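You operate a simulated robot arm through the tools that you are given. There is no shell and no other tool.

You run a simulated two-armed robot. Do the job below in one go: nothing can be reset, and whatever is moved stays where it is left.

Task
Hold the small grey tub on the inside of the brown tray steady with one hand and put the pale scrap from the door end of the plank table in it with the other.
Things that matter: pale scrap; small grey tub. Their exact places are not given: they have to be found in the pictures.

It is judged by the outcome, as a careful person would: the job done as asked, and still so three seconds after it is handed in. It fails if anything else is knocked over, pushed out of place, dropped, spilled or broken.

Robot
Two 7-joint arms with two-finger parallel grippers on one trunk, on a base that moves. Base frame: it is fixed to the floor where the robot stands at the start and does not move with it; the origin is under the middle of the robot, x ahead of it, y to its left, z up; the surface under the hand at the start is at about z = 72. Readings come in cm, rad, newtons and seconds.
The left shoulder is at the start at [6.2, 19.9, 100.4], the right one opposite. With the tool pointing down near the work surface each hand reaches from about 30 to 72 cm from the robot's upright axis, wherever it stands, measured 20 degrees to its own side. Places, roughly: small grey tub [100, 250, 100]. Payload 1.57 kg a hand.
The TCP of each hand is the grasp point between the finger pads, 3 cm short of the fingertips. In the tool frame z runs along the fingers and y along their closing line. The gripper opens to 11 cm. The fingers are 2.4 cm wide and 1.2 cm thick; the gripper's body (4.8 by 11.2 cm) begins 7.8 cm behind the TCP.
Orientation is told as [roll, pitch, yaw] about the base's x, y, z axes, in that order, counted from this pose: with the fingers straight down and closing along the base's y, the tool's x points along the base's -x, its y along +y and its z along -z.

Tools
- The arms move only by the tool servo_tool. It takes "left_targets", "right_targets" or both (then of equal length, played together; a hand with none holds still); each is a list of rows, each a list of 7 numbers: the shift along the tool's x, y, z in cm, then the turn, a rotation vector about the tool's x, y, z in rad, then the gripper command, from -1 (fully open) to 1 (shut), values between in proportion. In form: [[dx, dy, dz, ax, ay, az, gripper], ...]. A call has 1 to 20 rows; each row shifts and turns the commanded pose from where the row before left it, along the tool's axes as they then stand. Each row takes 0.2 s and may step no farther than 5 cm and 0.15 rad from the row before; otherwise, or with a gripper value out of range, the whole call is refused. A pose out of reach is approached as far as the arm can. The call stops where the force on the tool passes 40 N (or 10 N more than at its start, if that is more) or the arm is blocked; 0.2 s more then pass. The fingers move at their own pace (about 7.2 cm/s each) and stop on an object; they squeeze with about 29 N. The grip force told is the motor's: it shows also when the fingers shut on nothing. Time passes only in rows, and 0.2 s behind the last, so rows that do not move let the fingers close. It gives the time, the measured TCP pose, the force on the tool (base axes), the opening and the grip force at its end, in the units of the frame above (readings bear some noise), with the torque about the TCP (base axes, N m) and any sound that the robot's microphone picked up.
- Cameras (640 x 400 px; columns grow to the right, rows downward): "scene" is now at [9.01, 4.94, 160.16]; the picture's right is [0.54, -0.84, 0.00], its down [-0.68, -0.44, -0.59] and it looks along [0.49, 0.32, -0.81] (base axes); focal length 253 px, centre (320, 200). "left" rides on the left gripper at [7, -1.6, -14.1] in its tool frame; the picture's right is [0.23, 0.97, 0.00], its down [-0.86, 0.20, -0.48] and it looks along [-0.47, 0.11, 0.88] (tool axes); focal length 222 px, centre (320, 200). "right" rides on the right gripper at [7, 1.6, -14.1] in its tool frame; the picture's right is [-0.23, 0.97, 0.00], its down [-0.85, -0.20, -0.48] and it looks along [-0.47, -0.11, 0.88] (tool axes); focal length 222 px, centre (320, 200).
- snapshot(camera): a new picture of that camera. The clock stands still meanwhile.
- raise_lower(by): slides the trunk up (or, below 0, down) by that many cm; the arms and the scene camera ride with it, the base frame stays. It gives what a move gives, with no picture.
- roll_base(legs): drives the robot by 1 to 6 legs, each [ahead, left, turn to the left] in cm, cm and rad, along the robot's own axes; the way and the turn of a leg run together, so that a leg with both is an arc; at most 150 cm and 3.142 rad a leg. The arms and the cameras ride along, it lands a little off, and it stops where it bumps. It gives what a move gives.
- turn_head(pan, tilt): turns the head with the scene camera to pan (to the left, within 1.501 rad either way) and tilt (down, from -0.506 to 1.204), counted from straight ahead of the robot. It gives what a move gives.
- locate(camera, pixels): there is no depth. For up to 12 entries [column, row, z] of the newest picture of that camera ("zoom" is the newest enlarged one), the place [x, y] in the base frame at which the ray of that pixel passes the height z, good to about 0.2 cm, but the place of the scene camera against the robot may be out by one fixed shift of up to 2.5 cm in any direction. The clock stands still meanwhile.
- close_up(camera, box): a new picture of the part [left, top, right, bottom] of that camera's present view, enlarged. The clock stands still meanwhile.
- finish_job(): hands the job in; it is judged then, once.

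Unless the task says otherwise, let go and move clear before handing in.

The tools are called after "Call:" by a JSON object that holds its "fn" and its "kwargs". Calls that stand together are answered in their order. servo_tool: Moves the arms, as the interface text tells. Its arguments: {"type":"object","properties":{"left_targets":{"type":"array","items":{"type":"array","items":{"type":"number"}}},"right_targets":{"type":"array","items":{"type":"array","items":{"type":"number"}}}},"required":[]} The other tools are called the same way: raise_lower (by) moves the trunk up or down; roll_base (legs) drives the base; turn_head (pan, tilt) turns the head that bears the scene camera; snapshot (camera) takes a picture; locate (camera, pixels) gives the place at which the rays of pixels pass given heights; close_up (camera, box) takes an enlarged picture of a part of a camera's view; finish_job () hands the job in.

At the start:

```text
clock: 0.0
left_tcp_pos: [41.5, 40.58, 101.98]
left_tool_rot: [0.0, 0.002, -0.001]
left_contact_force: [0.3, -0.5, 0.6]
left_wrist_torque: [0.0, 0.0, 0.01]
left_opening: 11.02
left_gripper_force: 0.0
right_tcp_pos: [38.1, -0.73, 93.57]
right_tool_rot: [-0.002, 0.002, 0.001]
right_contact_force: [0.4, -0.4, 0.0]
right_wrist_torque: [0.02, -0.02, -0.01]
right_opening: 10.99
right_gripper_force: 0.1
trunk travel left (down, up): [-60.0, 39.0]
robot x, y, heading: [0.15, -0.12, 0.003]
head pan, tilt (commanded): [0.574, 0.939]
```

scene: 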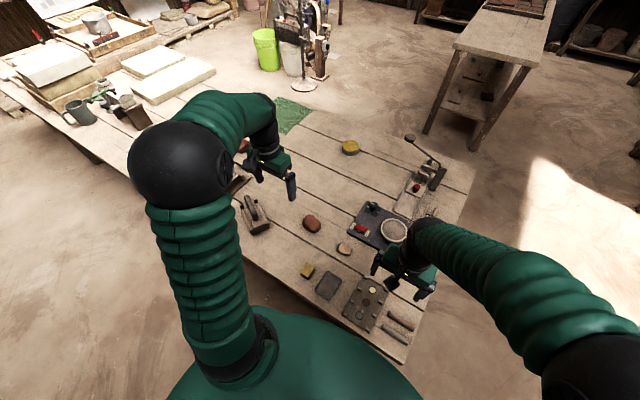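
right: 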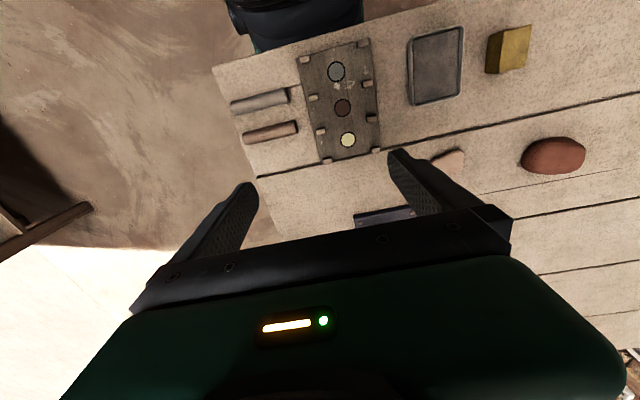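
left: 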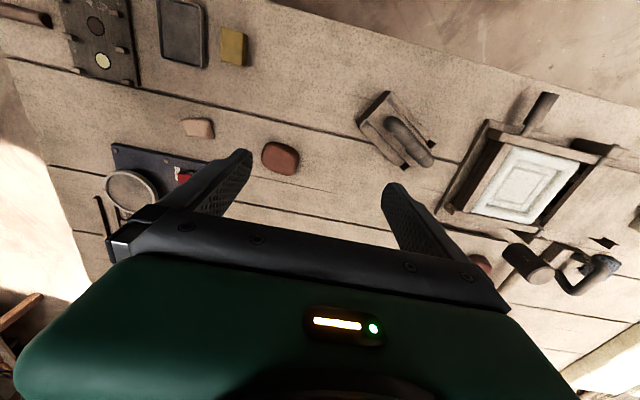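

The start picture shows a tray with a small grey tub at the far upper left (about pixel 97,25) and the plank table in front of me with several small things. I'll look closer at both, before moving anything.

Call:
{"fn": "close_up", "kwargs": {"camera": "scene", "box": [0, 0, 240, 150]}}

Call:
{"fn": "close_up", "kwargs": {"camera": "scene", "box": [220, 120, 480, 370]}}

Call:
{"fn": "close_up", "kwargs": {"camera": "right", "box": [200, 20, 620, 280]}}

```text
2.67 times, centred on (120, 75) of scene
```

zoom: 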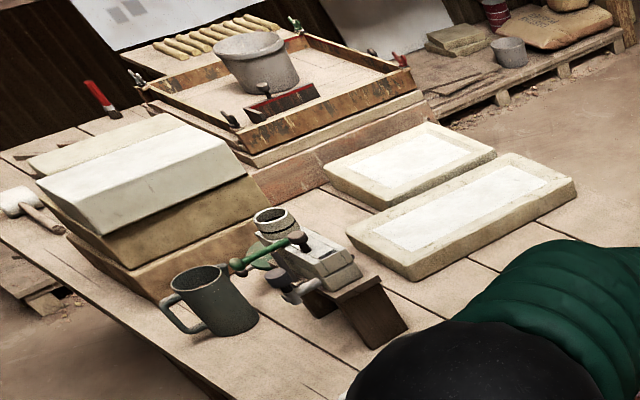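

```text
1.60 times, centred on (350, 245) of scene
```

zoom: 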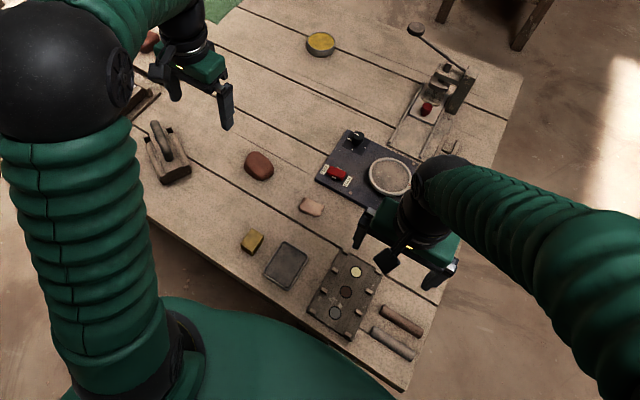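

```text
1.52 times, centred on (410, 150) of right
```

zoom: 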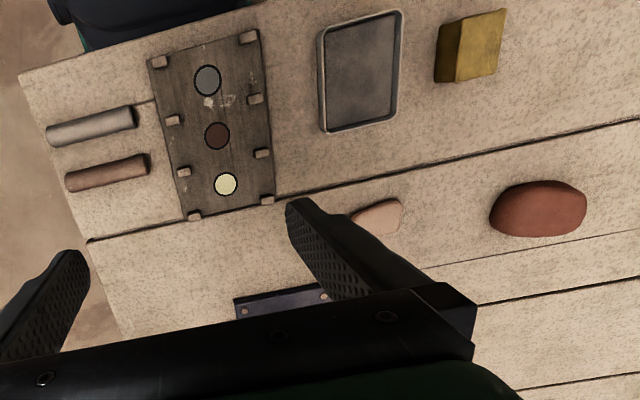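

The tub stands inside a brown wooden frame-tray at the table's far left end (zoom about 258,62), and there's a pale pinkish lump at scene pixel (345,248). I still need to find where the door is and whether there are other scraps, so I'll turn the head around.

Call:
{"fn": "turn_head", "kwargs": {"pan": 1.3, "tilt": 0.3}}

Call:
{"fn": "snapshot", "kwargs": {"camera": "scene"}}

Call:
{"fn": "turn_head", "kwargs": {"pan": 0.2, "tilt": 0.1}}

Call:
{"fn": "snapshot", "kwargs": {"camera": "scene"}}

Call:
{"fn": "turn_head", "kwargs": {"pan": -1.2, "tilt": 0.2}}

Call:
{"fn": "snapshot", "kwargs": {"camera": "scene"}}

```text
clock: 1.1
left_tcp_pos: [41.5, 40.54, 102.11]
left_tool_rot: [-0.001, -0.001, 0.0]
left_contact_force: [-0.8, -0.4, 0.2]
left_wrist_torque: [0.0, 0.02, -0.01]
left_opening: 11.01
left_gripper_force: 0.0
right_tcp_pos: [38.03, -0.76, 93.57]
right_tool_rot: [0.0, 0.0, 0.001]
right_contact_force: [-0.1, 0.3, -0.1]
right_wrist_torque: [0.0, -0.03, -0.02]
right_opening: 10.99
right_gripper_force: 0.0
trunk travel left (down, up): [-60.0, 39.0]
robot x, y, heading: [-0.18, 0.06, 0.0]
head pan, tilt (commanded): [1.3, 0.3]
```

```text
taken
```

scene: 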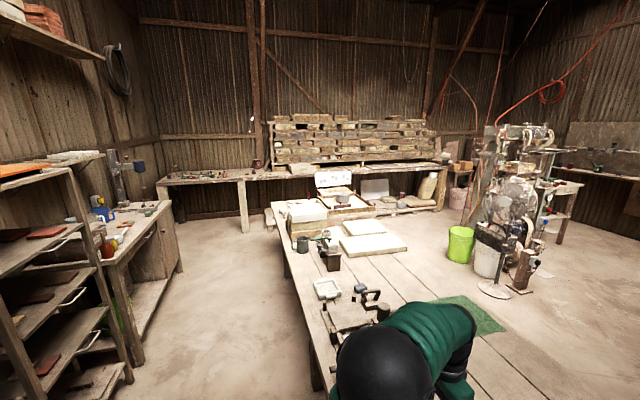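

```text
clock: 2.4
left_tcp_pos: [41.4, 40.44, 102.16]
left_tool_rot: [0.0, -0.002, -0.001]
left_contact_force: [0.3, 0.6, 0.2]
left_wrist_torque: [0.0, 0.0, -0.03]
left_opening: 11.01
left_gripper_force: 0.0
right_tcp_pos: [38.05, -0.73, 93.48]
right_tool_rot: [-0.002, 0.0, 0.0]
right_contact_force: [-0.9, 0.1, 0.5]
right_wrist_torque: [0.02, 0.01, -0.01]
right_opening: 10.99
right_gripper_force: 0.0
trunk travel left (down, up): [-60.0, 39.0]
robot x, y, heading: [0.27, -0.29, -0.004]
head pan, tilt (commanded): [0.201, 0.099]
```

```text
taken
```

scene: 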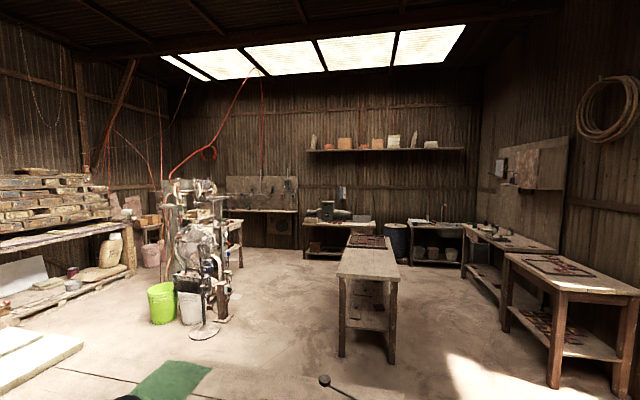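

```text
clock: 3.9
left_tcp_pos: [41.5, 40.54, 101.95]
left_tool_rot: [-0.001, -0.002, -0.001]
left_contact_force: [0.6, 0.7, 0.6]
left_wrist_torque: [0.01, -0.01, -0.05]
left_opening: 10.99
left_gripper_force: 0.0
right_tcp_pos: [38.08, -0.72, 93.49]
right_tool_rot: [-0.002, 0.0, 0.001]
right_contact_force: [-0.4, 0.9, 0.0]
right_wrist_torque: [0.01, 0.01, -0.03]
right_opening: 11.0
right_gripper_force: 0.0
trunk travel left (down, up): [-60.0, 39.0]
robot x, y, heading: [0.09, -0.1, -0.001]
head pan, tilt (commanded): [-1.201, 0.201]
```

```text
taken
```

scene: 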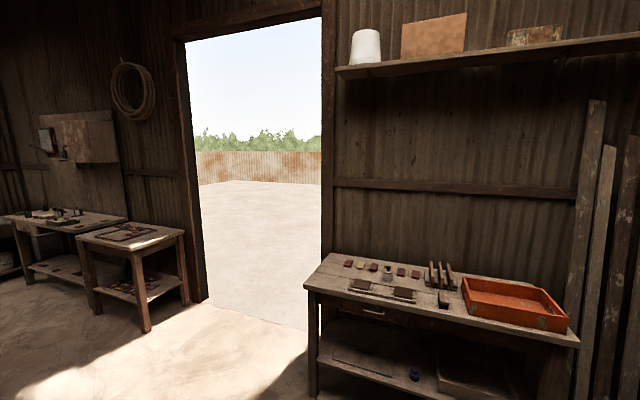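

The doorway is to my right (scene pixel about 255,150 at pan −1.2), so the door end of the plank table is the right-hand end, where the pale pinkish lump lies. Next I look straight down at that end and at the right-hand camera to measure it.

Call:
{"fn": "turn_head", "kwargs": {"pan": 0.0, "tilt": 1.0}}

Call:
{"fn": "snapshot", "kwargs": {"camera": "scene"}}

Call:
{"fn": "snapshot", "kwargs": {"camera": "right"}}

Call:
{"fn": "locate", "kwargs": {"camera": "right", "pixels": [[434, 160, 73], [447, 158, 73], [464, 156, 73], [352, 215, 73], [410, 103, 72], [523, 155, 72], [220, 70, 72]]}}

Call:
{"fn": "snapshot", "kwargs": {"camera": "left"}}

Call:
{"fn": "locate", "kwargs": {"camera": "left", "pixels": [[182, 128, 73], [198, 127, 73], [213, 128, 73], [198, 119, 73], [198, 137, 73], [113, 146, 72], [110, 185, 72], [262, 155, 72]]}}

```text
clock: 5.3
left_tcp_pos: [41.46, 40.53, 102.07]
left_tool_rot: [-0.001, -0.002, -0.001]
left_contact_force: [0.0, -0.1, 0.4]
left_wrist_torque: [-0.01, -0.03, 0.01]
left_opening: 10.99
left_gripper_force: 0.0
right_tcp_pos: [38.12, -0.78, 93.56]
right_tool_rot: [-0.002, 0.0, 0.0]
right_contact_force: [-0.7, 1.0, -0.5]
right_wrist_torque: [-0.01, -0.04, -0.02]
right_opening: 10.98
right_gripper_force: 0.1
trunk travel left (down, up): [-60.0, 39.0]
robot x, y, heading: [-0.15, 0.09, 0.001]
head pan, tilt (commanded): [0.0, 1.0]
```

```text
taken
```

scene: 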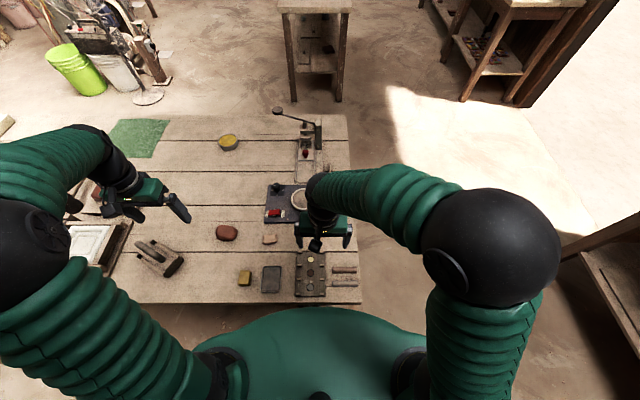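

```text
taken
```

right: 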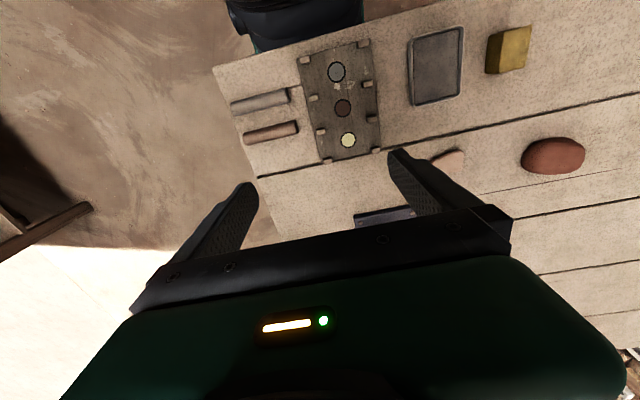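

```text
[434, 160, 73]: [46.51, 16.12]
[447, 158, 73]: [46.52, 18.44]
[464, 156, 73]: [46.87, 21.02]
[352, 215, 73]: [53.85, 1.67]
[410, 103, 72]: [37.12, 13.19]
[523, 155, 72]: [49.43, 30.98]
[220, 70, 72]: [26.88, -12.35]
```

```text
taken
```

left: 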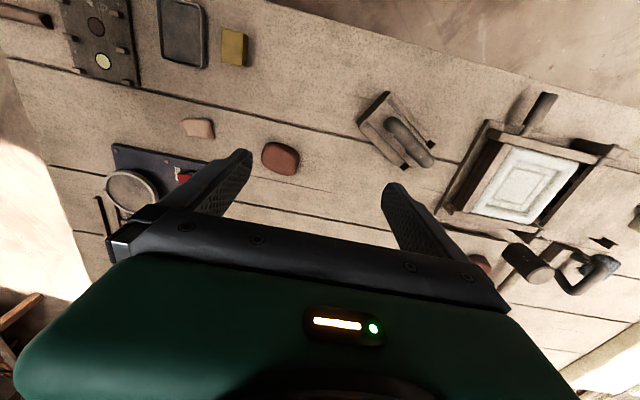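

```text
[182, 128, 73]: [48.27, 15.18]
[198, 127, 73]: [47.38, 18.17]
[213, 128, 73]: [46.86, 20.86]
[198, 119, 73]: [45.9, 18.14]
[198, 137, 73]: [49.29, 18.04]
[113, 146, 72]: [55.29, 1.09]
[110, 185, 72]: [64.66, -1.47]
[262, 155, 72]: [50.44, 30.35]
```

The left camera puts the scrap's middle near [47.5, 18.2] (pixels 182–213, 119–137), about 6 cm along y by 3.5 cm along x. Before picking it up, I'll look at the far end to plan which hand should do what.

Call:
{"fn": "turn_head", "kwargs": {"pan": 1.2, "tilt": 0.45}}

Call:
{"fn": "snapshot", "kwargs": {"camera": "scene"}}

Call:
{"fn": "close_up", "kwargs": {"camera": "scene", "box": [240, 90, 440, 215]}}

```text
clock: 6.7
left_tcp_pos: [41.46, 40.57, 101.98]
left_tool_rot: [-0.001, 0.0, -0.002]
left_contact_force: [-0.6, -0.8, 0.7]
left_wrist_torque: [-0.02, -0.03, 0.03]
left_opening: 11.01
left_gripper_force: 0.0
right_tcp_pos: [38.01, -0.69, 93.55]
right_tool_rot: [-0.001, 0.0, 0.0]
right_contact_force: [0.7, 0.8, 0.3]
right_wrist_torque: [0.01, -0.02, 0.03]
right_opening: 11.01
right_gripper_force: 0.1
trunk travel left (down, up): [-60.0, 39.0]
robot x, y, heading: [-0.02, -0.13, 0.001]
head pan, tilt (commanded): [1.201, 0.45]
```

```text
taken
```

scene: 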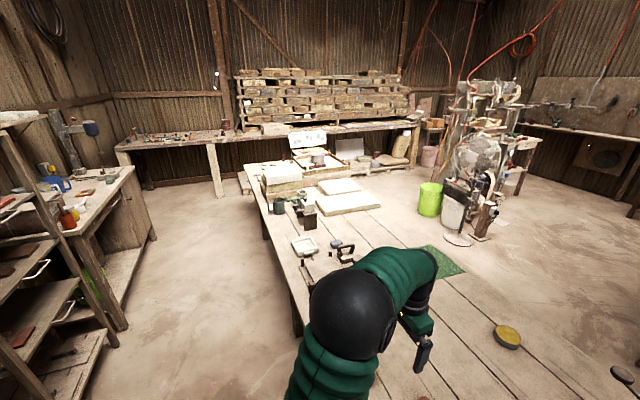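

```text
3.20 times, centred on (340, 152) of scene
```

zoom: 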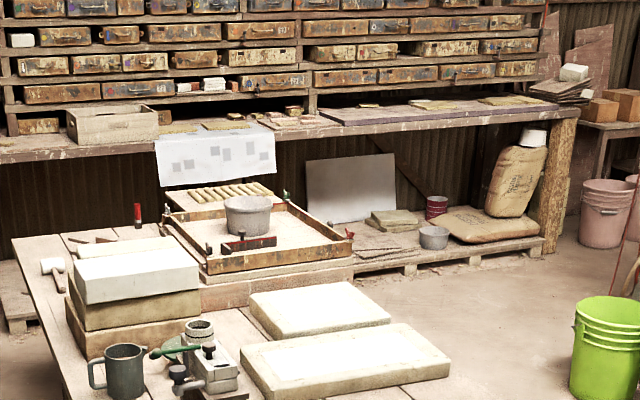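

The tub sits in a brown wooden tray raised on a slab at the far end (zoom 248,212). I'll locate key points there at plausible heights.

Call:
{"fn": "locate", "kwargs": {"camera": "zoom", "pixels": [[248, 203, 100], [248, 232, 90], [198, 282, 80], [352, 262, 80], [288, 205, 80], [165, 225, 80], [70, 375, 72], [12, 240, 72], [240, 360, 72], [448, 370, 72], [390, 320, 72], [125, 395, 72]]}}

Call:
{"fn": "locate", "kwargs": {"camera": "zoom", "pixels": [[224, 203, 100], [272, 203, 100], [229, 230, 90], [268, 230, 90], [198, 282, 85], [352, 262, 85], [432, 250, 0], [355, 280, 72], [210, 300, 72], [20, 330, 0]]}}

```text
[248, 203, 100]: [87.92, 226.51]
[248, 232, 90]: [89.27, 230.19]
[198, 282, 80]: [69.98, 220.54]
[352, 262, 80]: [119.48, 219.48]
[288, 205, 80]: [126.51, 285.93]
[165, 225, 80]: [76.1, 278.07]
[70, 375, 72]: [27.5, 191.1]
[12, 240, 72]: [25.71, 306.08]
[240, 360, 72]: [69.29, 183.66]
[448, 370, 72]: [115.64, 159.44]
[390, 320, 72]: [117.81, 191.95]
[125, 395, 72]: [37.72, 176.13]
```

```text
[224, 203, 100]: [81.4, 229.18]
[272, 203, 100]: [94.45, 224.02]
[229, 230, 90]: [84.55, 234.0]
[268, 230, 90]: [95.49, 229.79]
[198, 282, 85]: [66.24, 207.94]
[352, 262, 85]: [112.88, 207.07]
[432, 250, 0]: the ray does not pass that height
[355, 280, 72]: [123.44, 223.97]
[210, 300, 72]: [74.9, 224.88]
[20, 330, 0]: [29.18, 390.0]
```

The tub comes out near [97, 250] with a rim about 15 cm wide, and the table's far edge is near x ≈ 120, so it is only reachable from the far side of the table. I'll map the floor on the far side for a driving route.

Call:
{"fn": "turn_head", "kwargs": {"pan": 0.45, "tilt": 0.5}}

Call:
{"fn": "snapshot", "kwargs": {"camera": "scene"}}

```text
clock: 7.8
left_tcp_pos: [41.49, 40.37, 102.06]
left_tool_rot: [0.001, -0.001, 0.0]
left_contact_force: [-0.2, -0.2, -0.3]
left_wrist_torque: [-0.04, 0.01, 0.01]
left_opening: 11.0
left_gripper_force: 0.1
right_tcp_pos: [37.97, -0.72, 93.47]
right_tool_rot: [-0.001, 0.0, 0.001]
right_contact_force: [0.1, -0.4, 0.5]
right_wrist_torque: [0.0, 0.0, -0.02]
right_opening: 10.99
right_gripper_force: 0.1
trunk travel left (down, up): [-60.0, 39.0]
robot x, y, heading: [0.07, 0.07, 0.002]
head pan, tilt (commanded): [0.45, 0.499]
```

```text
taken
```

scene: 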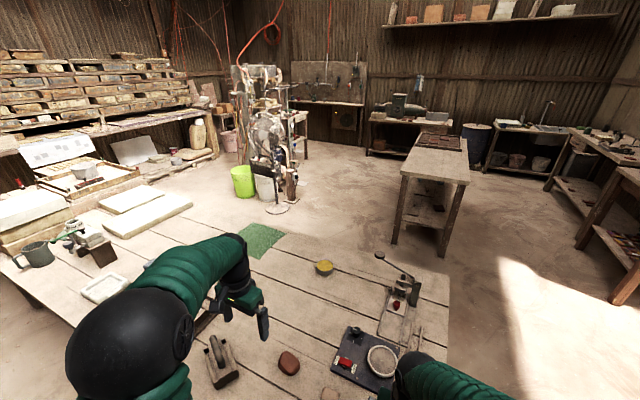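

Call:
{"fn": "locate", "kwargs": {"camera": "scene", "pixels": [[395, 243, 0], [440, 257, 0], [240, 197, 0], [262, 204, 0], [278, 214, 0], [300, 200, 0], [175, 183, 0], [215, 155, 0], [448, 272, 72], [285, 232, 72], [190, 205, 72], [405, 165, 72]]}}

Call:
{"fn": "locate", "kwargs": {"camera": "scene", "pixels": [[467, 183, 72], [440, 172, 72], [620, 300, 0], [555, 192, 0], [400, 175, 72], [458, 268, 0], [390, 255, 0], [145, 180, 10], [160, 175, 10], [450, 360, 72], [247, 195, 0], [290, 200, 0]]}}

```text
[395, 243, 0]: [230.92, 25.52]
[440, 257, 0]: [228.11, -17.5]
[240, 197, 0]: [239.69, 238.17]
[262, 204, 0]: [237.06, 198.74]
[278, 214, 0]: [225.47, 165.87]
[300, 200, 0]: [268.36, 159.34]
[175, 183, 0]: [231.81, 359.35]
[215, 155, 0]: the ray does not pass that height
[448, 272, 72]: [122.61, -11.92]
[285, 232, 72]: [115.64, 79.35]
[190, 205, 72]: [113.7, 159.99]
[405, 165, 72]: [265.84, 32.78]
```

```text
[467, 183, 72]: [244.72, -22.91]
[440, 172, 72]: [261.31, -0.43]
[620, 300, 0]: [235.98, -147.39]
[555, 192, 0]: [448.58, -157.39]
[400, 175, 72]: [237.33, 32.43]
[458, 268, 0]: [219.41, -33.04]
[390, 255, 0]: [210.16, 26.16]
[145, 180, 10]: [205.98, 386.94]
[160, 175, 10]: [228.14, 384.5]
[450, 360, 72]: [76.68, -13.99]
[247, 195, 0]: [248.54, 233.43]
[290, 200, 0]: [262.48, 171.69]
```

The floor between the table's far edge (x≈122) and the bench legs/machine (x≈225) is a clear lane, so I can drive round the door end and up the far side. First the scrap: I move the open left hand above it at about [47.5, 18.3, 92] and slide the right hand a little aside.

Call:
{"fn": "servo_tool", "kwargs": {"left_targets": [[-1, -3.7, 1, 0, 0, 0, -1], [-1, -3.7, 1.4, 0, 0, 0, -1], [-1, -3.7, 1.4, 0, 0, 0, -1], [-1, -3.7, 1.4, 0, 0, 0, -1], [-1, -3.7, 1.4, 0, 0, 0, -1], [-1, -3.7, 1.4, 0, 0, 0, -1]], "right_targets": [[0, -3, -1, 0, 0, 0, -1], [0, -3, -1, 0, 0, 0, -1], [0, -3, -1, 0, 0, 0, -1], [0, -3, -1, 0, 0, 0, -1], [0, 0, 0, 0, 0, 0, -1], [0, 0, 0, 0, 0, 0, -1]]}}

Call:
{"fn": "snapshot", "kwargs": {"camera": "left"}}

Call:
{"fn": "close_up", "kwargs": {"camera": "left", "box": [220, 120, 420, 245]}}

```text
clock: 9.2
left_tcp_pos: [47.44, 18.06, 94.23]
left_tool_rot: [0.002, -0.004, 0.0]
left_contact_force: [-0.3, 0.6, -0.9]
left_wrist_torque: [-0.01, 0.02, 0.0]
left_opening: 11.01
left_gripper_force: 0.1
right_tcp_pos: [38.11, -12.8, 97.49]
right_tool_rot: [0.001, 0.001, 0.001]
right_contact_force: [0.0, 0.1, 0.1]
right_wrist_torque: [-0.02, -0.03, 0.0]
right_opening: 10.99
right_gripper_force: 0.1
trunk travel left (down, up): [-60.0, 39.0]
robot x, y, heading: [-0.43, -0.23, 0.003]
head pan, tilt (commanded): [0.45, 0.499]
```

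```text
taken
```

left: 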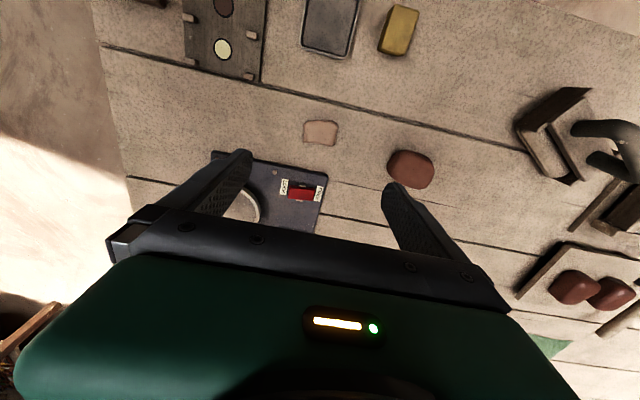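

```text
3.20 times, centred on (320, 182) of left
```

zoom: 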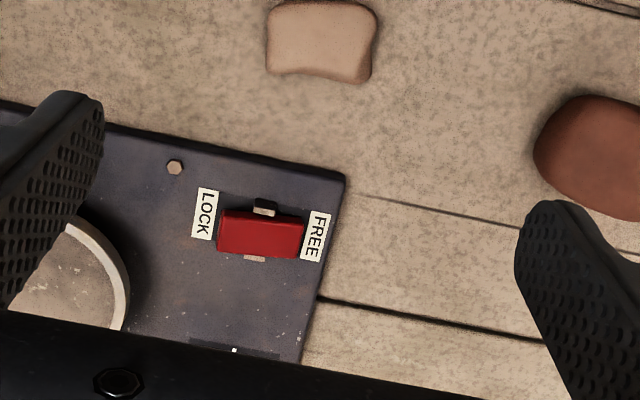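

The pale scrap shows clearly at left pixel (320,132), beside the dark board with the LOCK/FREE switch. I'll locate its outline and the board's corner.

Call:
{"fn": "locate", "kwargs": {"camera": "left", "pixels": [[303, 132, 73], [338, 132, 73], [320, 121, 73], [320, 144, 73], [320, 132, 73], [327, 175, 73], [220, 152, 73], [388, 165, 73], [413, 152, 73], [354, 55, 72]]}}

Call:
{"fn": "locate", "kwargs": {"camera": "left", "pixels": [[303, 132, 74.5], [338, 132, 74.5], [320, 121, 74.5], [320, 144, 74.5], [327, 175, 75], [268, 162, 75]]}}

```text
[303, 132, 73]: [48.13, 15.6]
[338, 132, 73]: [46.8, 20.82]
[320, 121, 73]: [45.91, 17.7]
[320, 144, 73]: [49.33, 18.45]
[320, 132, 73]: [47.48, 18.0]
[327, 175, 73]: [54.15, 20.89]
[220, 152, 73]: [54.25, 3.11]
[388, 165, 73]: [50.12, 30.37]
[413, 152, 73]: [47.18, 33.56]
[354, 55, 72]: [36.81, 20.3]
```

```text
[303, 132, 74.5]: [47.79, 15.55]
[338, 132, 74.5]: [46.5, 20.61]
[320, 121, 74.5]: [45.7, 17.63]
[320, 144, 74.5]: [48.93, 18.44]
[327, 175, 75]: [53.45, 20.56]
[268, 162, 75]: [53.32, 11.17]
```

The scrap centres at [47.4, 18.1], about 5.3 cm long with its long side turned about 14° from y, and nothing lies within the fingers' path. I turn the left hand 0.24 rad to match, narrow to 9 cm and come down to about z = 78 to check.

Call:
{"fn": "servo_tool", "kwargs": {"left_targets": [[0, 0, 0, 0, 0, -0.12, -0.64], [0, 0, 0, 0, 0, -0.12, -0.64], [0, 0, 4, 0, 0, 0, -0.64], [0, 0, 4, 0, 0, 0, -0.64], [0, 0, 4, 0, 0, 0, -0.64], [0, 0, 4, 0, 0, 0, -0.64], [0, 0, 0, 0, 0, 0, -0.64]]}}

Call:
{"fn": "snapshot", "kwargs": {"camera": "left"}}

Call:
{"fn": "close_up", "kwargs": {"camera": "left", "box": [220, 120, 420, 245]}}

```text
clock: 10.8
left_tcp_pos: [47.51, 18.16, 78.13]
left_tool_rot: [0.0, -0.001, 0.24]
left_contact_force: [-0.5, -0.3, 1.0]
left_wrist_torque: [-0.01, 0.02, 0.02]
left_opening: 9.03
left_gripper_force: 0.1
right_tcp_pos: [37.87, -12.72, 97.64]
right_tool_rot: [0.0, -0.001, 0.0]
right_contact_force: [0.0, 0.5, 0.7]
right_wrist_torque: [0.02, 0.0, 0.04]
right_opening: 11.01
right_gripper_force: 0.0
trunk travel left (down, up): [-60.0, 39.0]
robot x, y, heading: [-0.15, -0.52, 0.002]
head pan, tilt (commanded): [0.45, 0.499]
```

```text
taken
```

left: 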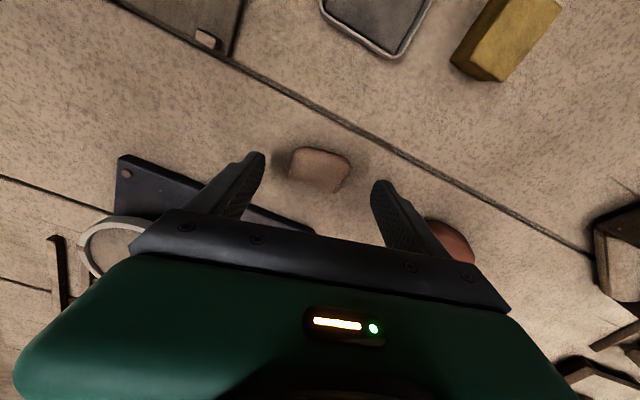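

```text
3.20 times, centred on (320, 182) of left
```

zoom: 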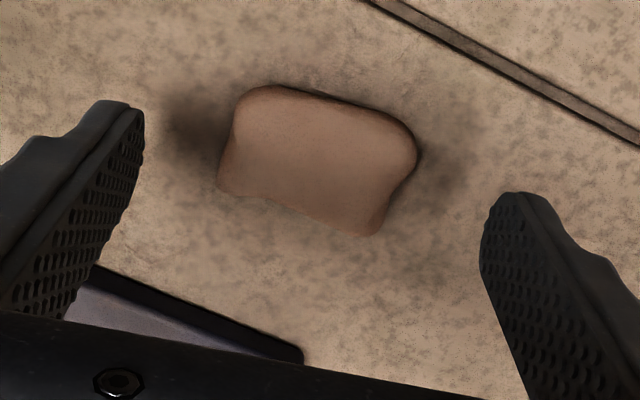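

The fingertips straddle the scrap squarely (zoom: fingers at 130,110 and 500,195; scrap centred at 318,160). I lower to about z = 75.7 and close.

Call:
{"fn": "servo_tool", "kwargs": {"left_targets": [[0, 0, 1.4, 0, 0, 0, -0.64], [0, 0, 1.1, 0, 0, 0, -0.64], [0, 0, 0, 0, 0, 0, -0.64]]}}

Call:
{"fn": "close_up", "kwargs": {"camera": "left", "box": [220, 120, 420, 245]}}

```text
clock: 11.6
left_tcp_pos: [47.55, 18.16, 75.54]
left_tool_rot: [0.0, -0.002, 0.239]
left_contact_force: [0.1, 0.2, 0.0]
left_wrist_torque: [0.02, 0.02, -0.02]
left_opening: 9.0
left_gripper_force: 0.0
right_tcp_pos: [38.04, -12.8, 97.42]
right_tool_rot: [0.0, 0.001, 0.001]
right_contact_force: [-0.2, -0.2, -0.8]
right_wrist_torque: [0.01, 0.01, 0.01]
right_opening: 10.97
right_gripper_force: 0.0
trunk travel left (down, up): [-60.0, 39.0]
robot x, y, heading: [0.23, -0.17, -0.006]
head pan, tilt (commanded): [0.45, 0.499]
```

```text
3.20 times, centred on (320, 182) of left
```

zoom: 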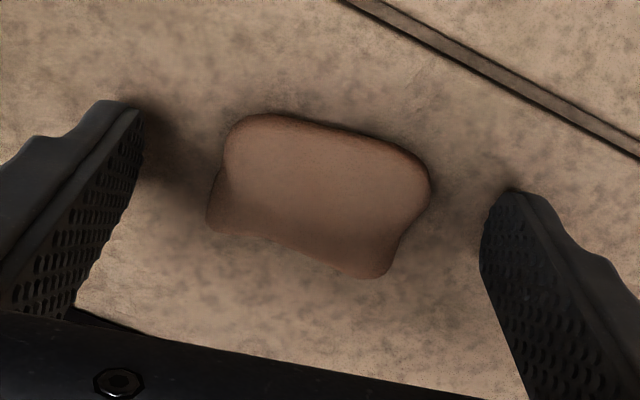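

The scrap sits within 0.3 cm of the fingertip centre (zoom 318,195 against 317,184). I close on it.

Call:
{"fn": "servo_tool", "kwargs": {"left_targets": [[0, 0, 0, 0, 0, 0, 0], [0, 0, 0, 0, 0, 0, 0.3], [0, 0, 0, 0, 0, 0, 0.7], [0, 0, 0, 0, 0, 0, 1], [0, 0, 0, 0, 0, 0, 1]]}}

Call:
{"fn": "close_up", "kwargs": {"camera": "left", "box": [220, 120, 420, 245]}}

```text
clock: 12.8
left_tcp_pos: [47.45, 18.29, 75.51]
left_tool_rot: [0.0, -0.002, 0.239]
left_contact_force: [-1.4, -0.7, 0.3]
left_wrist_torque: [-0.02, 0.02, -0.02]
left_opening: 5.23
left_gripper_force: 29.1
right_tcp_pos: [38.05, -12.69, 97.53]
right_tool_rot: [-0.001, 0.0, 0.001]
right_contact_force: [-0.5, -0.4, 0.3]
right_wrist_torque: [0.0, 0.04, 0.0]
right_opening: 11.01
right_gripper_force: 0.0
trunk travel left (down, up): [-60.0, 39.0]
robot x, y, heading: [0.0, 0.03, -0.002]
head pan, tilt (commanded): [0.45, 0.499]
```

```text
3.20 times, centred on (320, 182) of left
```

zoom: 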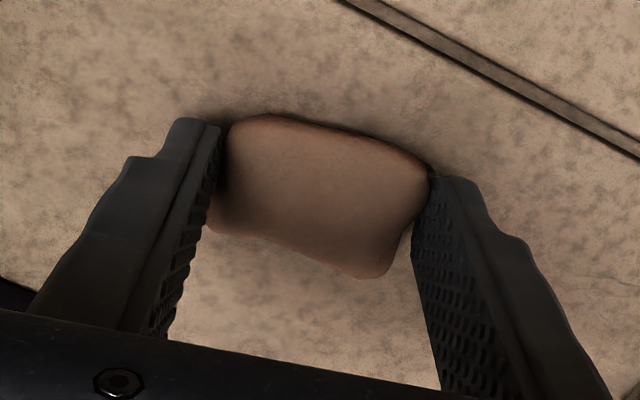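

The fingers hold the scrap at 5.23 cm with 29 N. I lift it straight up about 25 cm and check it stays.

Call:
{"fn": "servo_tool", "kwargs": {"left_targets": [[0, 0, -1, 0, 0, 0, 1], [0, 0, -2, 0, 0, 0, 1], [0, 0, -3, 0, 0, 0, 1], [0, 0, -4, 0, 0, 0, 1], [0, 0, -4, 0, 0, 0, 1], [0, 0, -4, 0, 0, 0, 1], [0, 0, -4, 0, 0, 0, 1], [0, 0, -2, 0, 0, 0, 1]]}}

Call:
{"fn": "snapshot", "kwargs": {"camera": "left"}}

Call:
{"fn": "turn_head", "kwargs": {"pan": -0.9, "tilt": 0.6}}

Call:
{"fn": "snapshot", "kwargs": {"camera": "scene"}}

```text
clock: 14.6
left_tcp_pos: [47.6, 18.19, 99.63]
left_tool_rot: [0.0, -0.002, 0.24]
left_contact_force: [-0.4, 0.5, -1.0]
left_wrist_torque: [0.02, -0.03, -0.01]
left_opening: 5.17
left_gripper_force: 28.8
right_tcp_pos: [38.03, -12.66, 97.44]
right_tool_rot: [0.0, 0.0, 0.001]
right_contact_force: [0.0, -0.3, 0.0]
right_wrist_torque: [-0.02, 0.03, 0.01]
right_opening: 10.98
right_gripper_force: 0.0
trunk travel left (down, up): [-60.0, 39.0]
robot x, y, heading: [-0.07, 0.37, -0.004]
head pan, tilt (commanded): [0.45, 0.499]
```

```text
taken
```

left: 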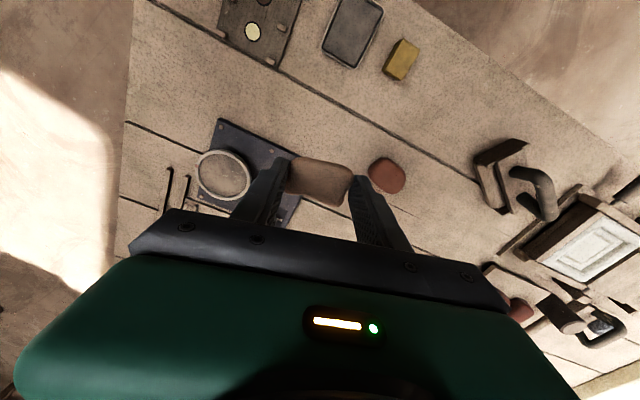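

```text
clock: 16.1
left_tcp_pos: [47.53, 18.23, 99.65]
left_tool_rot: [-0.001, -0.002, 0.24]
left_contact_force: [0.1, 0.4, 0.9]
left_wrist_torque: [0.01, 0.03, -0.03]
left_opening: 5.16
left_gripper_force: 29.0
right_tcp_pos: [38.02, -12.63, 97.55]
right_tool_rot: [0.0, -0.001, 0.0]
right_contact_force: [-0.4, 0.0, 0.8]
right_wrist_torque: [0.01, 0.0, 0.04]
right_opening: 11.0
right_gripper_force: 0.0
trunk travel left (down, up): [-60.0, 39.0]
robot x, y, heading: [0.25, 0.12, 0.004]
head pan, tilt (commanded): [-0.901, 0.6]
```

```text
taken
```

scene: 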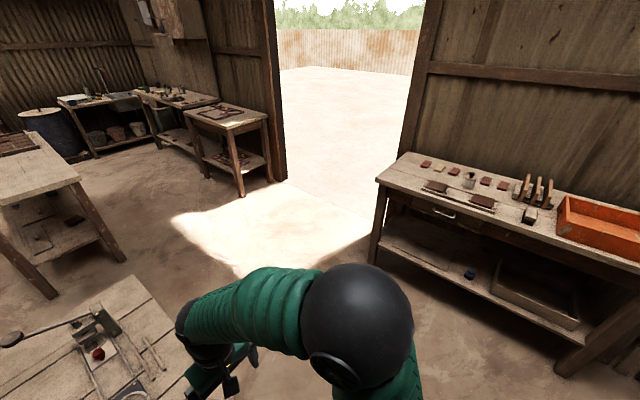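

The scrap stays gripped (left picture 320,180). Now I measure the clear floor round the door end: the right-hand bench, the shelf behind, and the door-side tables.

Call:
{"fn": "locate", "kwargs": {"camera": "scene", "pixels": [[374, 262, 0], [560, 375, 0], [378, 180, 72], [640, 275, 72], [240, 195, 0], [280, 182, 0], [52, 297, 0], [125, 260, 0], [120, 277, 72], [172, 345, 72], [210, 175, 0], [0, 250, 0]]}}

Call:
{"fn": "turn_head", "kwargs": {"pan": -1.5, "tilt": 0.9}}

Call:
{"fn": "snapshot", "kwargs": {"camera": "scene"}}

Call:
{"fn": "turn_head", "kwargs": {"pan": -0.3, "tilt": 0.8}}

Call:
{"fn": "snapshot", "kwargs": {"camera": "scene"}}

```text
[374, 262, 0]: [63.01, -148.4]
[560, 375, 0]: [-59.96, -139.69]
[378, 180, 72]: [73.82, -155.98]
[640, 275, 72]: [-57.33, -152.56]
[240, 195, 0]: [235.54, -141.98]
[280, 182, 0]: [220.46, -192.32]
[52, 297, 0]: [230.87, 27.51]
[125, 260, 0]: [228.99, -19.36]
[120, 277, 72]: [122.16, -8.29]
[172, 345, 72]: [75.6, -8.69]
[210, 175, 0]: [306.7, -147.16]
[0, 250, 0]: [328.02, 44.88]
```

```text
clock: 17.1
left_tcp_pos: [47.52, 18.18, 99.58]
left_tool_rot: [0.0, -0.002, 0.239]
left_contact_force: [-0.6, -0.6, -0.3]
left_wrist_torque: [-0.02, -0.02, 0.01]
left_opening: 5.13
left_gripper_force: 29.3
right_tcp_pos: [38.0, -12.74, 97.49]
right_tool_rot: [0.0, 0.0, 0.002]
right_contact_force: [-0.2, -0.2, -0.6]
right_wrist_torque: [0.03, -0.02, -0.04]
right_opening: 11.0
right_gripper_force: 0.1
trunk travel left (down, up): [-60.0, 39.0]
robot x, y, heading: [0.16, 0.1, -0.005]
head pan, tilt (commanded): [-1.499, 0.901]
```

```text
taken
```

scene: 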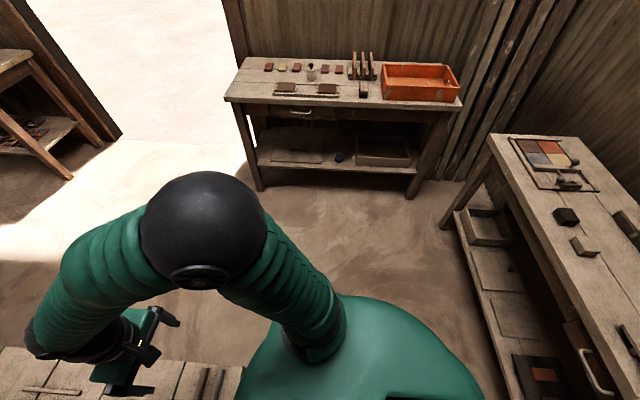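

```text
clock: 18.5
left_tcp_pos: [47.5, 18.24, 99.63]
left_tool_rot: [-0.001, -0.001, 0.239]
left_contact_force: [0.2, -1.1, -0.5]
left_wrist_torque: [0.0, 0.02, -0.02]
left_opening: 5.13
left_gripper_force: 29.1
right_tcp_pos: [38.06, -12.75, 97.58]
right_tool_rot: [-0.001, 0.001, -0.001]
right_contact_force: [-0.4, -0.6, 0.2]
right_wrist_torque: [0.01, -0.02, 0.01]
right_opening: 11.01
right_gripper_force: 0.1
trunk travel left (down, up): [-60.0, 39.0]
robot x, y, heading: [-0.45, -0.07, 0.003]
head pan, tilt (commanded): [-0.3, 0.799]
```

```text
taken
```

scene: 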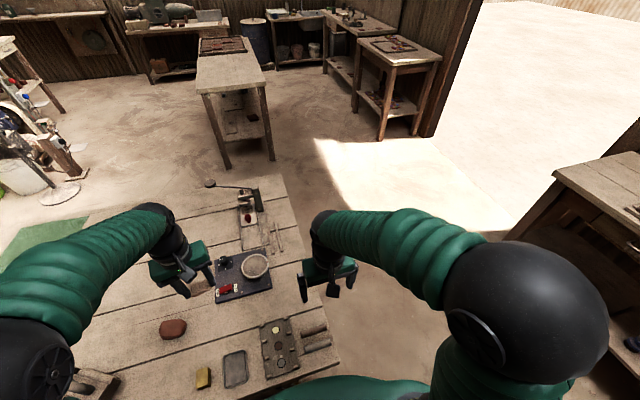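

The lane at the door end is clear between the table end (y≈−10) and the bench (y≈−148), and the bench legs at x≈229 leave room. I raise the trunk 15 cm so the hands clear everything, then slide right 78 cm and go ahead 170 cm.

Call:
{"fn": "raise_lower", "kwargs": {"by": 15}}

Call:
{"fn": "roll_base", "kwargs": {"legs": [[0, -40, 0], [0, -38, 0]]}}

Call:
{"fn": "snapshot", "kwargs": {"camera": "scene"}}

```text
clock: 20.3
left_tcp_pos: [47.41, 18.24, 114.63]
left_tool_rot: [0.0, 0.0, 0.238]
left_contact_force: [-0.9, 0.1, -0.7]
left_wrist_torque: [-0.04, -0.01, -0.01]
left_opening: 5.13
left_gripper_force: 28.8
right_tcp_pos: [38.21, -12.76, 112.49]
right_tool_rot: [-0.002, 0.0, 0.0]
right_contact_force: [0.2, 0.9, -0.3]
right_wrist_torque: [0.03, -0.01, 0.01]
right_opening: 11.0
right_gripper_force: 0.0
trunk travel left (down, up): [-75.0, 24.0]
robot x, y, heading: [-0.26, -0.15, -0.0]
head pan, tilt (commanded): [-0.3, 0.799]
```

```text
clock: 24.8
left_tcp_pos: [47.47, -59.5, 114.67]
left_tool_rot: [-0.004, 0.002, 0.236]
left_contact_force: [0.3, 0.6, -1.2]
left_wrist_torque: [0.0, 0.0, -0.02]
left_opening: 5.13
left_gripper_force: 28.6
right_tcp_pos: [37.83, -90.51, 112.56]
right_tool_rot: [-0.003, 0.0, -0.007]
right_contact_force: [0.1, -0.5, -0.4]
right_wrist_torque: [-0.02, 0.0, 0.0]
right_opening: 11.01
right_gripper_force: 0.0
trunk travel left (down, up): [-75.0, 24.0]
robot x, y, heading: [-0.02, -77.6, -0.003]
head pan, tilt (commanded): [-0.3, 0.799]
```

```text
taken
```

scene: 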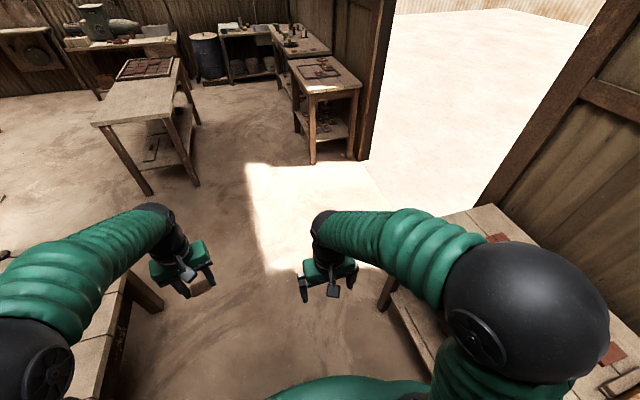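

The lane ahead is clear (floor between table end and bench). I drive ahead 170 cm, then turn left a quarter turn in place.

Call:
{"fn": "roll_base", "kwargs": {"legs": [[85, 0, 0], [85, 0, 0]]}}

Call:
{"fn": "roll_base", "kwargs": {"legs": [[0, 0, 1.571]]}}

Call:
{"fn": "turn_head", "kwargs": {"pan": 0.0, "tilt": 0.5}}

Call:
{"fn": "snapshot", "kwargs": {"camera": "scene"}}

```text
clock: 33.4
left_tcp_pos: [217.19, -60.71, 114.74]
left_tool_rot: [0.0, -0.005, 0.231]
left_contact_force: [0.1, 0.4, 0.0]
left_wrist_torque: [-0.03, 0.02, -0.01]
left_opening: 5.1
left_gripper_force: 29.0
right_tcp_pos: [207.47, -91.55, 112.62]
right_tool_rot: [0.0, -0.002, -0.008]
right_contact_force: [-0.3, -0.4, 0.1]
right_wrist_torque: [0.01, 0.02, 0.0]
right_opening: 11.0
right_gripper_force: 0.1
trunk travel left (down, up): [-75.0, 24.0]
robot x, y, heading: [169.54, -78.69, -0.006]
head pan, tilt (commanded): [-0.3, 0.799]
```

```text
clock: 37.6
left_tcp_pos: [152.2, -30.93, 114.74]
left_tool_rot: [0.0, -0.005, 1.796]
left_contact_force: [-0.6, 0.3, -1.1]
left_wrist_torque: [-0.01, -0.01, -0.03]
left_opening: 5.08
left_gripper_force: 29.3
right_tcp_pos: [183.02, -40.67, 112.65]
right_tool_rot: [-0.002, -0.003, 1.558]
right_contact_force: [0.1, 0.9, -0.3]
right_wrist_torque: [-0.01, 0.04, 0.02]
right_opening: 10.99
right_gripper_force: 0.0
trunk travel left (down, up): [-75.0, 24.0]
robot x, y, heading: [169.77, -78.19, 1.554]
head pan, tilt (commanded): [-0.3, 0.799]
```

```text
clock: 38.4
left_tcp_pos: [152.2, -30.98, 114.79]
left_tool_rot: [0.001, -0.005, 1.796]
left_contact_force: [0.2, 0.2, -0.2]
left_wrist_torque: [-0.01, 0.01, 0.01]
left_opening: 5.08
left_gripper_force: 29.3
right_tcp_pos: [182.99, -40.91, 112.55]
right_tool_rot: [0.0, -0.002, 1.557]
right_contact_force: [-0.5, -0.3, 0.2]
right_wrist_torque: [-0.02, 0.02, 0.01]
right_opening: 10.97
right_gripper_force: 0.1
trunk travel left (down, up): [-75.0, 24.0]
robot x, y, heading: [169.83, -78.56, 1.556]
head pan, tilt (commanded): [0.0, 0.499]
```

```text
taken
```

scene: 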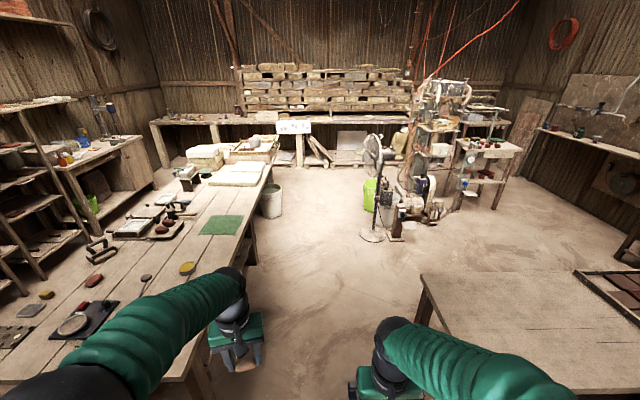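

From here I see a dark bucket on the floor beside the table (272,200) and a fan stand (372,235) beside the machine. I'll measure both to keep clear.

Call:
{"fn": "locate", "kwargs": {"camera": "scene", "pixels": [[262, 212, 0], [282, 210, 0], [272, 218, 0], [360, 235, 0], [372, 241, 0], [396, 240, 0], [257, 262, 0], [425, 275, 72], [362, 140, 80], [262, 188, 28], [282, 188, 28], [300, 170, 10]]}}

Call:
{"fn": "close_up", "kwargs": {"camera": "scene", "box": [180, 90, 440, 252]}}

```text
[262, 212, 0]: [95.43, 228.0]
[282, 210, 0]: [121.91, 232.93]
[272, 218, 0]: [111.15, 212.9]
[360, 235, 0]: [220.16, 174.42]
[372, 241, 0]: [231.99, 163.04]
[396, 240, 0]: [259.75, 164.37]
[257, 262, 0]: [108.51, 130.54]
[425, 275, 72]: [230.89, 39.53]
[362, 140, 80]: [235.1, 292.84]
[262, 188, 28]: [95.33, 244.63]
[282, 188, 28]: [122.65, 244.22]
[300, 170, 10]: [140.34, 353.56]
```

```text
2.46 times, centred on (310, 171) of scene
```

zoom: 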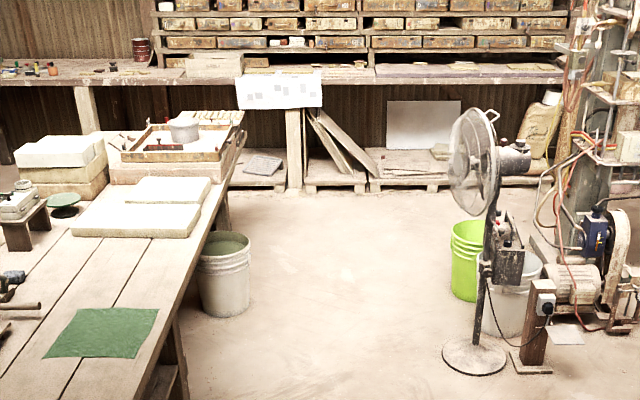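

The bucket stands under the table edge (x up to ≈123, y 213–245) and the fan stand starts at about x 214, so a lane near x≈165–170 is safe. I drive ahead 130 cm, then turn to face the table.

Call:
{"fn": "roll_base", "kwargs": {"legs": [[65, 2, 0], [65, 2, 0]]}}

Call:
{"fn": "roll_base", "kwargs": {"legs": [[0, 0, 1.585]]}}

Call:
{"fn": "turn_head", "kwargs": {"pan": -1.2, "tilt": 0.5}}

Call:
{"fn": "snapshot", "kwargs": {"camera": "scene"}}

```text
clock: 45.3
left_tcp_pos: [149.84, 99.33, 114.8]
left_tool_rot: [0.0, -0.005, 1.798]
left_contact_force: [-0.7, 0.2, -0.6]
left_wrist_torque: [-0.03, 0.02, 0.02]
left_opening: 5.08
left_gripper_force: 29.2
right_tcp_pos: [180.68, 89.39, 112.57]
right_tool_rot: [0.002, -0.003, 1.558]
right_contact_force: [0.4, 0.8, -0.2]
right_wrist_torque: [-0.03, 0.0, -0.01]
right_opening: 11.0
right_gripper_force: 0.0
trunk travel left (down, up): [-75.0, 24.0]
robot x, y, heading: [167.41, 51.91, 1.556]
head pan, tilt (commanded): [0.0, 0.499]
```

```text
clock: 49.5
left_tcp_pos: [120.22, 33.59, 114.85]
left_tool_rot: [0.001, -0.007, -2.901]
left_contact_force: [-0.1, 0.0, -0.9]
left_wrist_torque: [-0.03, 0.01, -0.01]
left_opening: 5.07
left_gripper_force: 29.1
right_tcp_pos: [129.58, 64.67, 112.63]
right_tool_rot: [-0.001, -0.003, -3.138]
right_contact_force: [-0.3, -0.6, 0.1]
right_wrist_torque: [-0.01, -0.03, -0.02]
right_opening: 10.98
right_gripper_force: 0.1
trunk travel left (down, up): [-75.0, 24.0]
robot x, y, heading: [167.44, 51.49, -3.137]
head pan, tilt (commanded): [0.0, 0.499]
```

```text
clock: 50.9
left_tcp_pos: [120.44, 33.64, 114.81]
left_tool_rot: [0.001, -0.005, -2.898]
left_contact_force: [-0.3, 0.4, -0.3]
left_wrist_torque: [-0.02, -0.01, 0.03]
left_opening: 5.07
left_gripper_force: 28.5
right_tcp_pos: [129.68, 64.62, 112.62]
right_tool_rot: [0.0, -0.004, -3.138]
right_contact_force: [0.5, 0.0, -0.9]
right_wrist_torque: [-0.01, 0.02, 0.0]
right_opening: 11.02
right_gripper_force: 0.1
trunk travel left (down, up): [-75.0, 24.0]
robot x, y, heading: [167.82, 51.99, -3.141]
head pan, tilt (commanded): [-1.201, 0.499]
```

```text
taken
```

scene: 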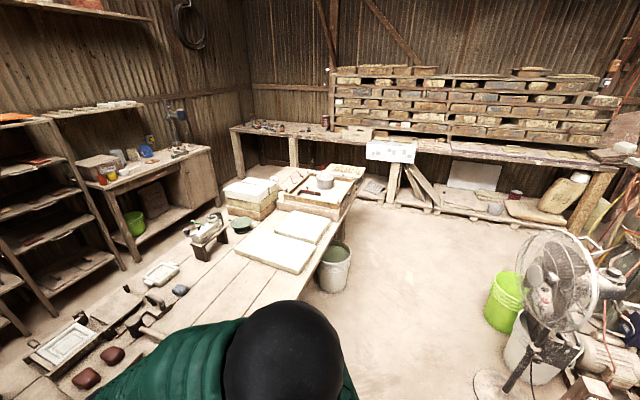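

Facing the table now, the lane to my right is clear between bucket (335,265) and fan stand (500,385). I slide right 100 cm and look again.

Call:
{"fn": "roll_base", "kwargs": {"legs": [[3, -50, 0], [0, -50, 0]]}}

Call:
{"fn": "turn_head", "kwargs": {"pan": -0.9, "tilt": 0.6}}

Call:
{"fn": "snapshot", "kwargs": {"camera": "scene"}}

```text
clock: 56.4
left_tcp_pos: [117.07, 131.63, 114.72]
left_tool_rot: [-0.011, -0.003, -2.896]
left_contact_force: [0.3, -0.5, -1.2]
left_wrist_torque: [0.03, 0.03, -0.02]
left_opening: 5.07
left_gripper_force: 28.8
right_tcp_pos: [126.44, 162.71, 112.69]
right_tool_rot: [-0.011, -0.005, -3.134]
right_contact_force: [0.2, -0.1, 0.7]
right_wrist_torque: [0.06, -0.03, -0.02]
right_opening: 11.01
right_gripper_force: 0.0
trunk travel left (down, up): [-75.0, 24.0]
robot x, y, heading: [164.08, 151.08, -3.134]
head pan, tilt (commanded): [-1.201, 0.499]
```

```text
clock: 57.2
left_tcp_pos: [117.06, 132.01, 114.79]
left_tool_rot: [-0.005, -0.006, -2.892]
left_contact_force: [-0.2, -0.7, -0.8]
left_wrist_torque: [0.05, 0.03, -0.04]
left_opening: 5.08
left_gripper_force: 28.9
right_tcp_pos: [126.43, 163.08, 112.74]
right_tool_rot: [-0.004, -0.004, -3.134]
right_contact_force: [-0.2, -1.0, 0.1]
right_wrist_torque: [0.01, 0.0, 0.02]
right_opening: 10.99
right_gripper_force: 0.0
trunk travel left (down, up): [-75.0, 24.0]
robot x, y, heading: [164.58, 151.26, -3.137]
head pan, tilt (commanded): [-0.901, 0.6]
```

```text
taken
```

scene: 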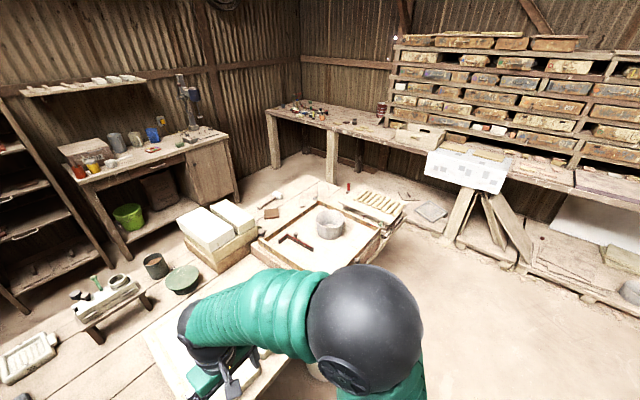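

The tray and the grey tub are clear at about (330,223). I take a close-up and locate them better.

Call:
{"fn": "close_up", "kwargs": {"camera": "scene", "box": [230, 165, 430, 290]}}

Call:
{"fn": "locate", "kwargs": {"camera": "zoom", "pixels": [[275, 160, 95], [365, 160, 95], [320, 140, 95], [320, 175, 95], [320, 232, 84]]}}

```text
3.20 times, centred on (330, 228) of scene
```

zoom: 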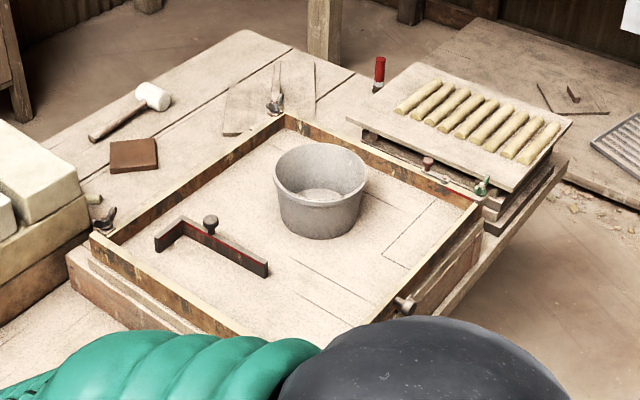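

```text
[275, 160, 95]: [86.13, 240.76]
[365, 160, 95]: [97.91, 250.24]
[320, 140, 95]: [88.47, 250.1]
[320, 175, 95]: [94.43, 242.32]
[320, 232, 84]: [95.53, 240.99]
```

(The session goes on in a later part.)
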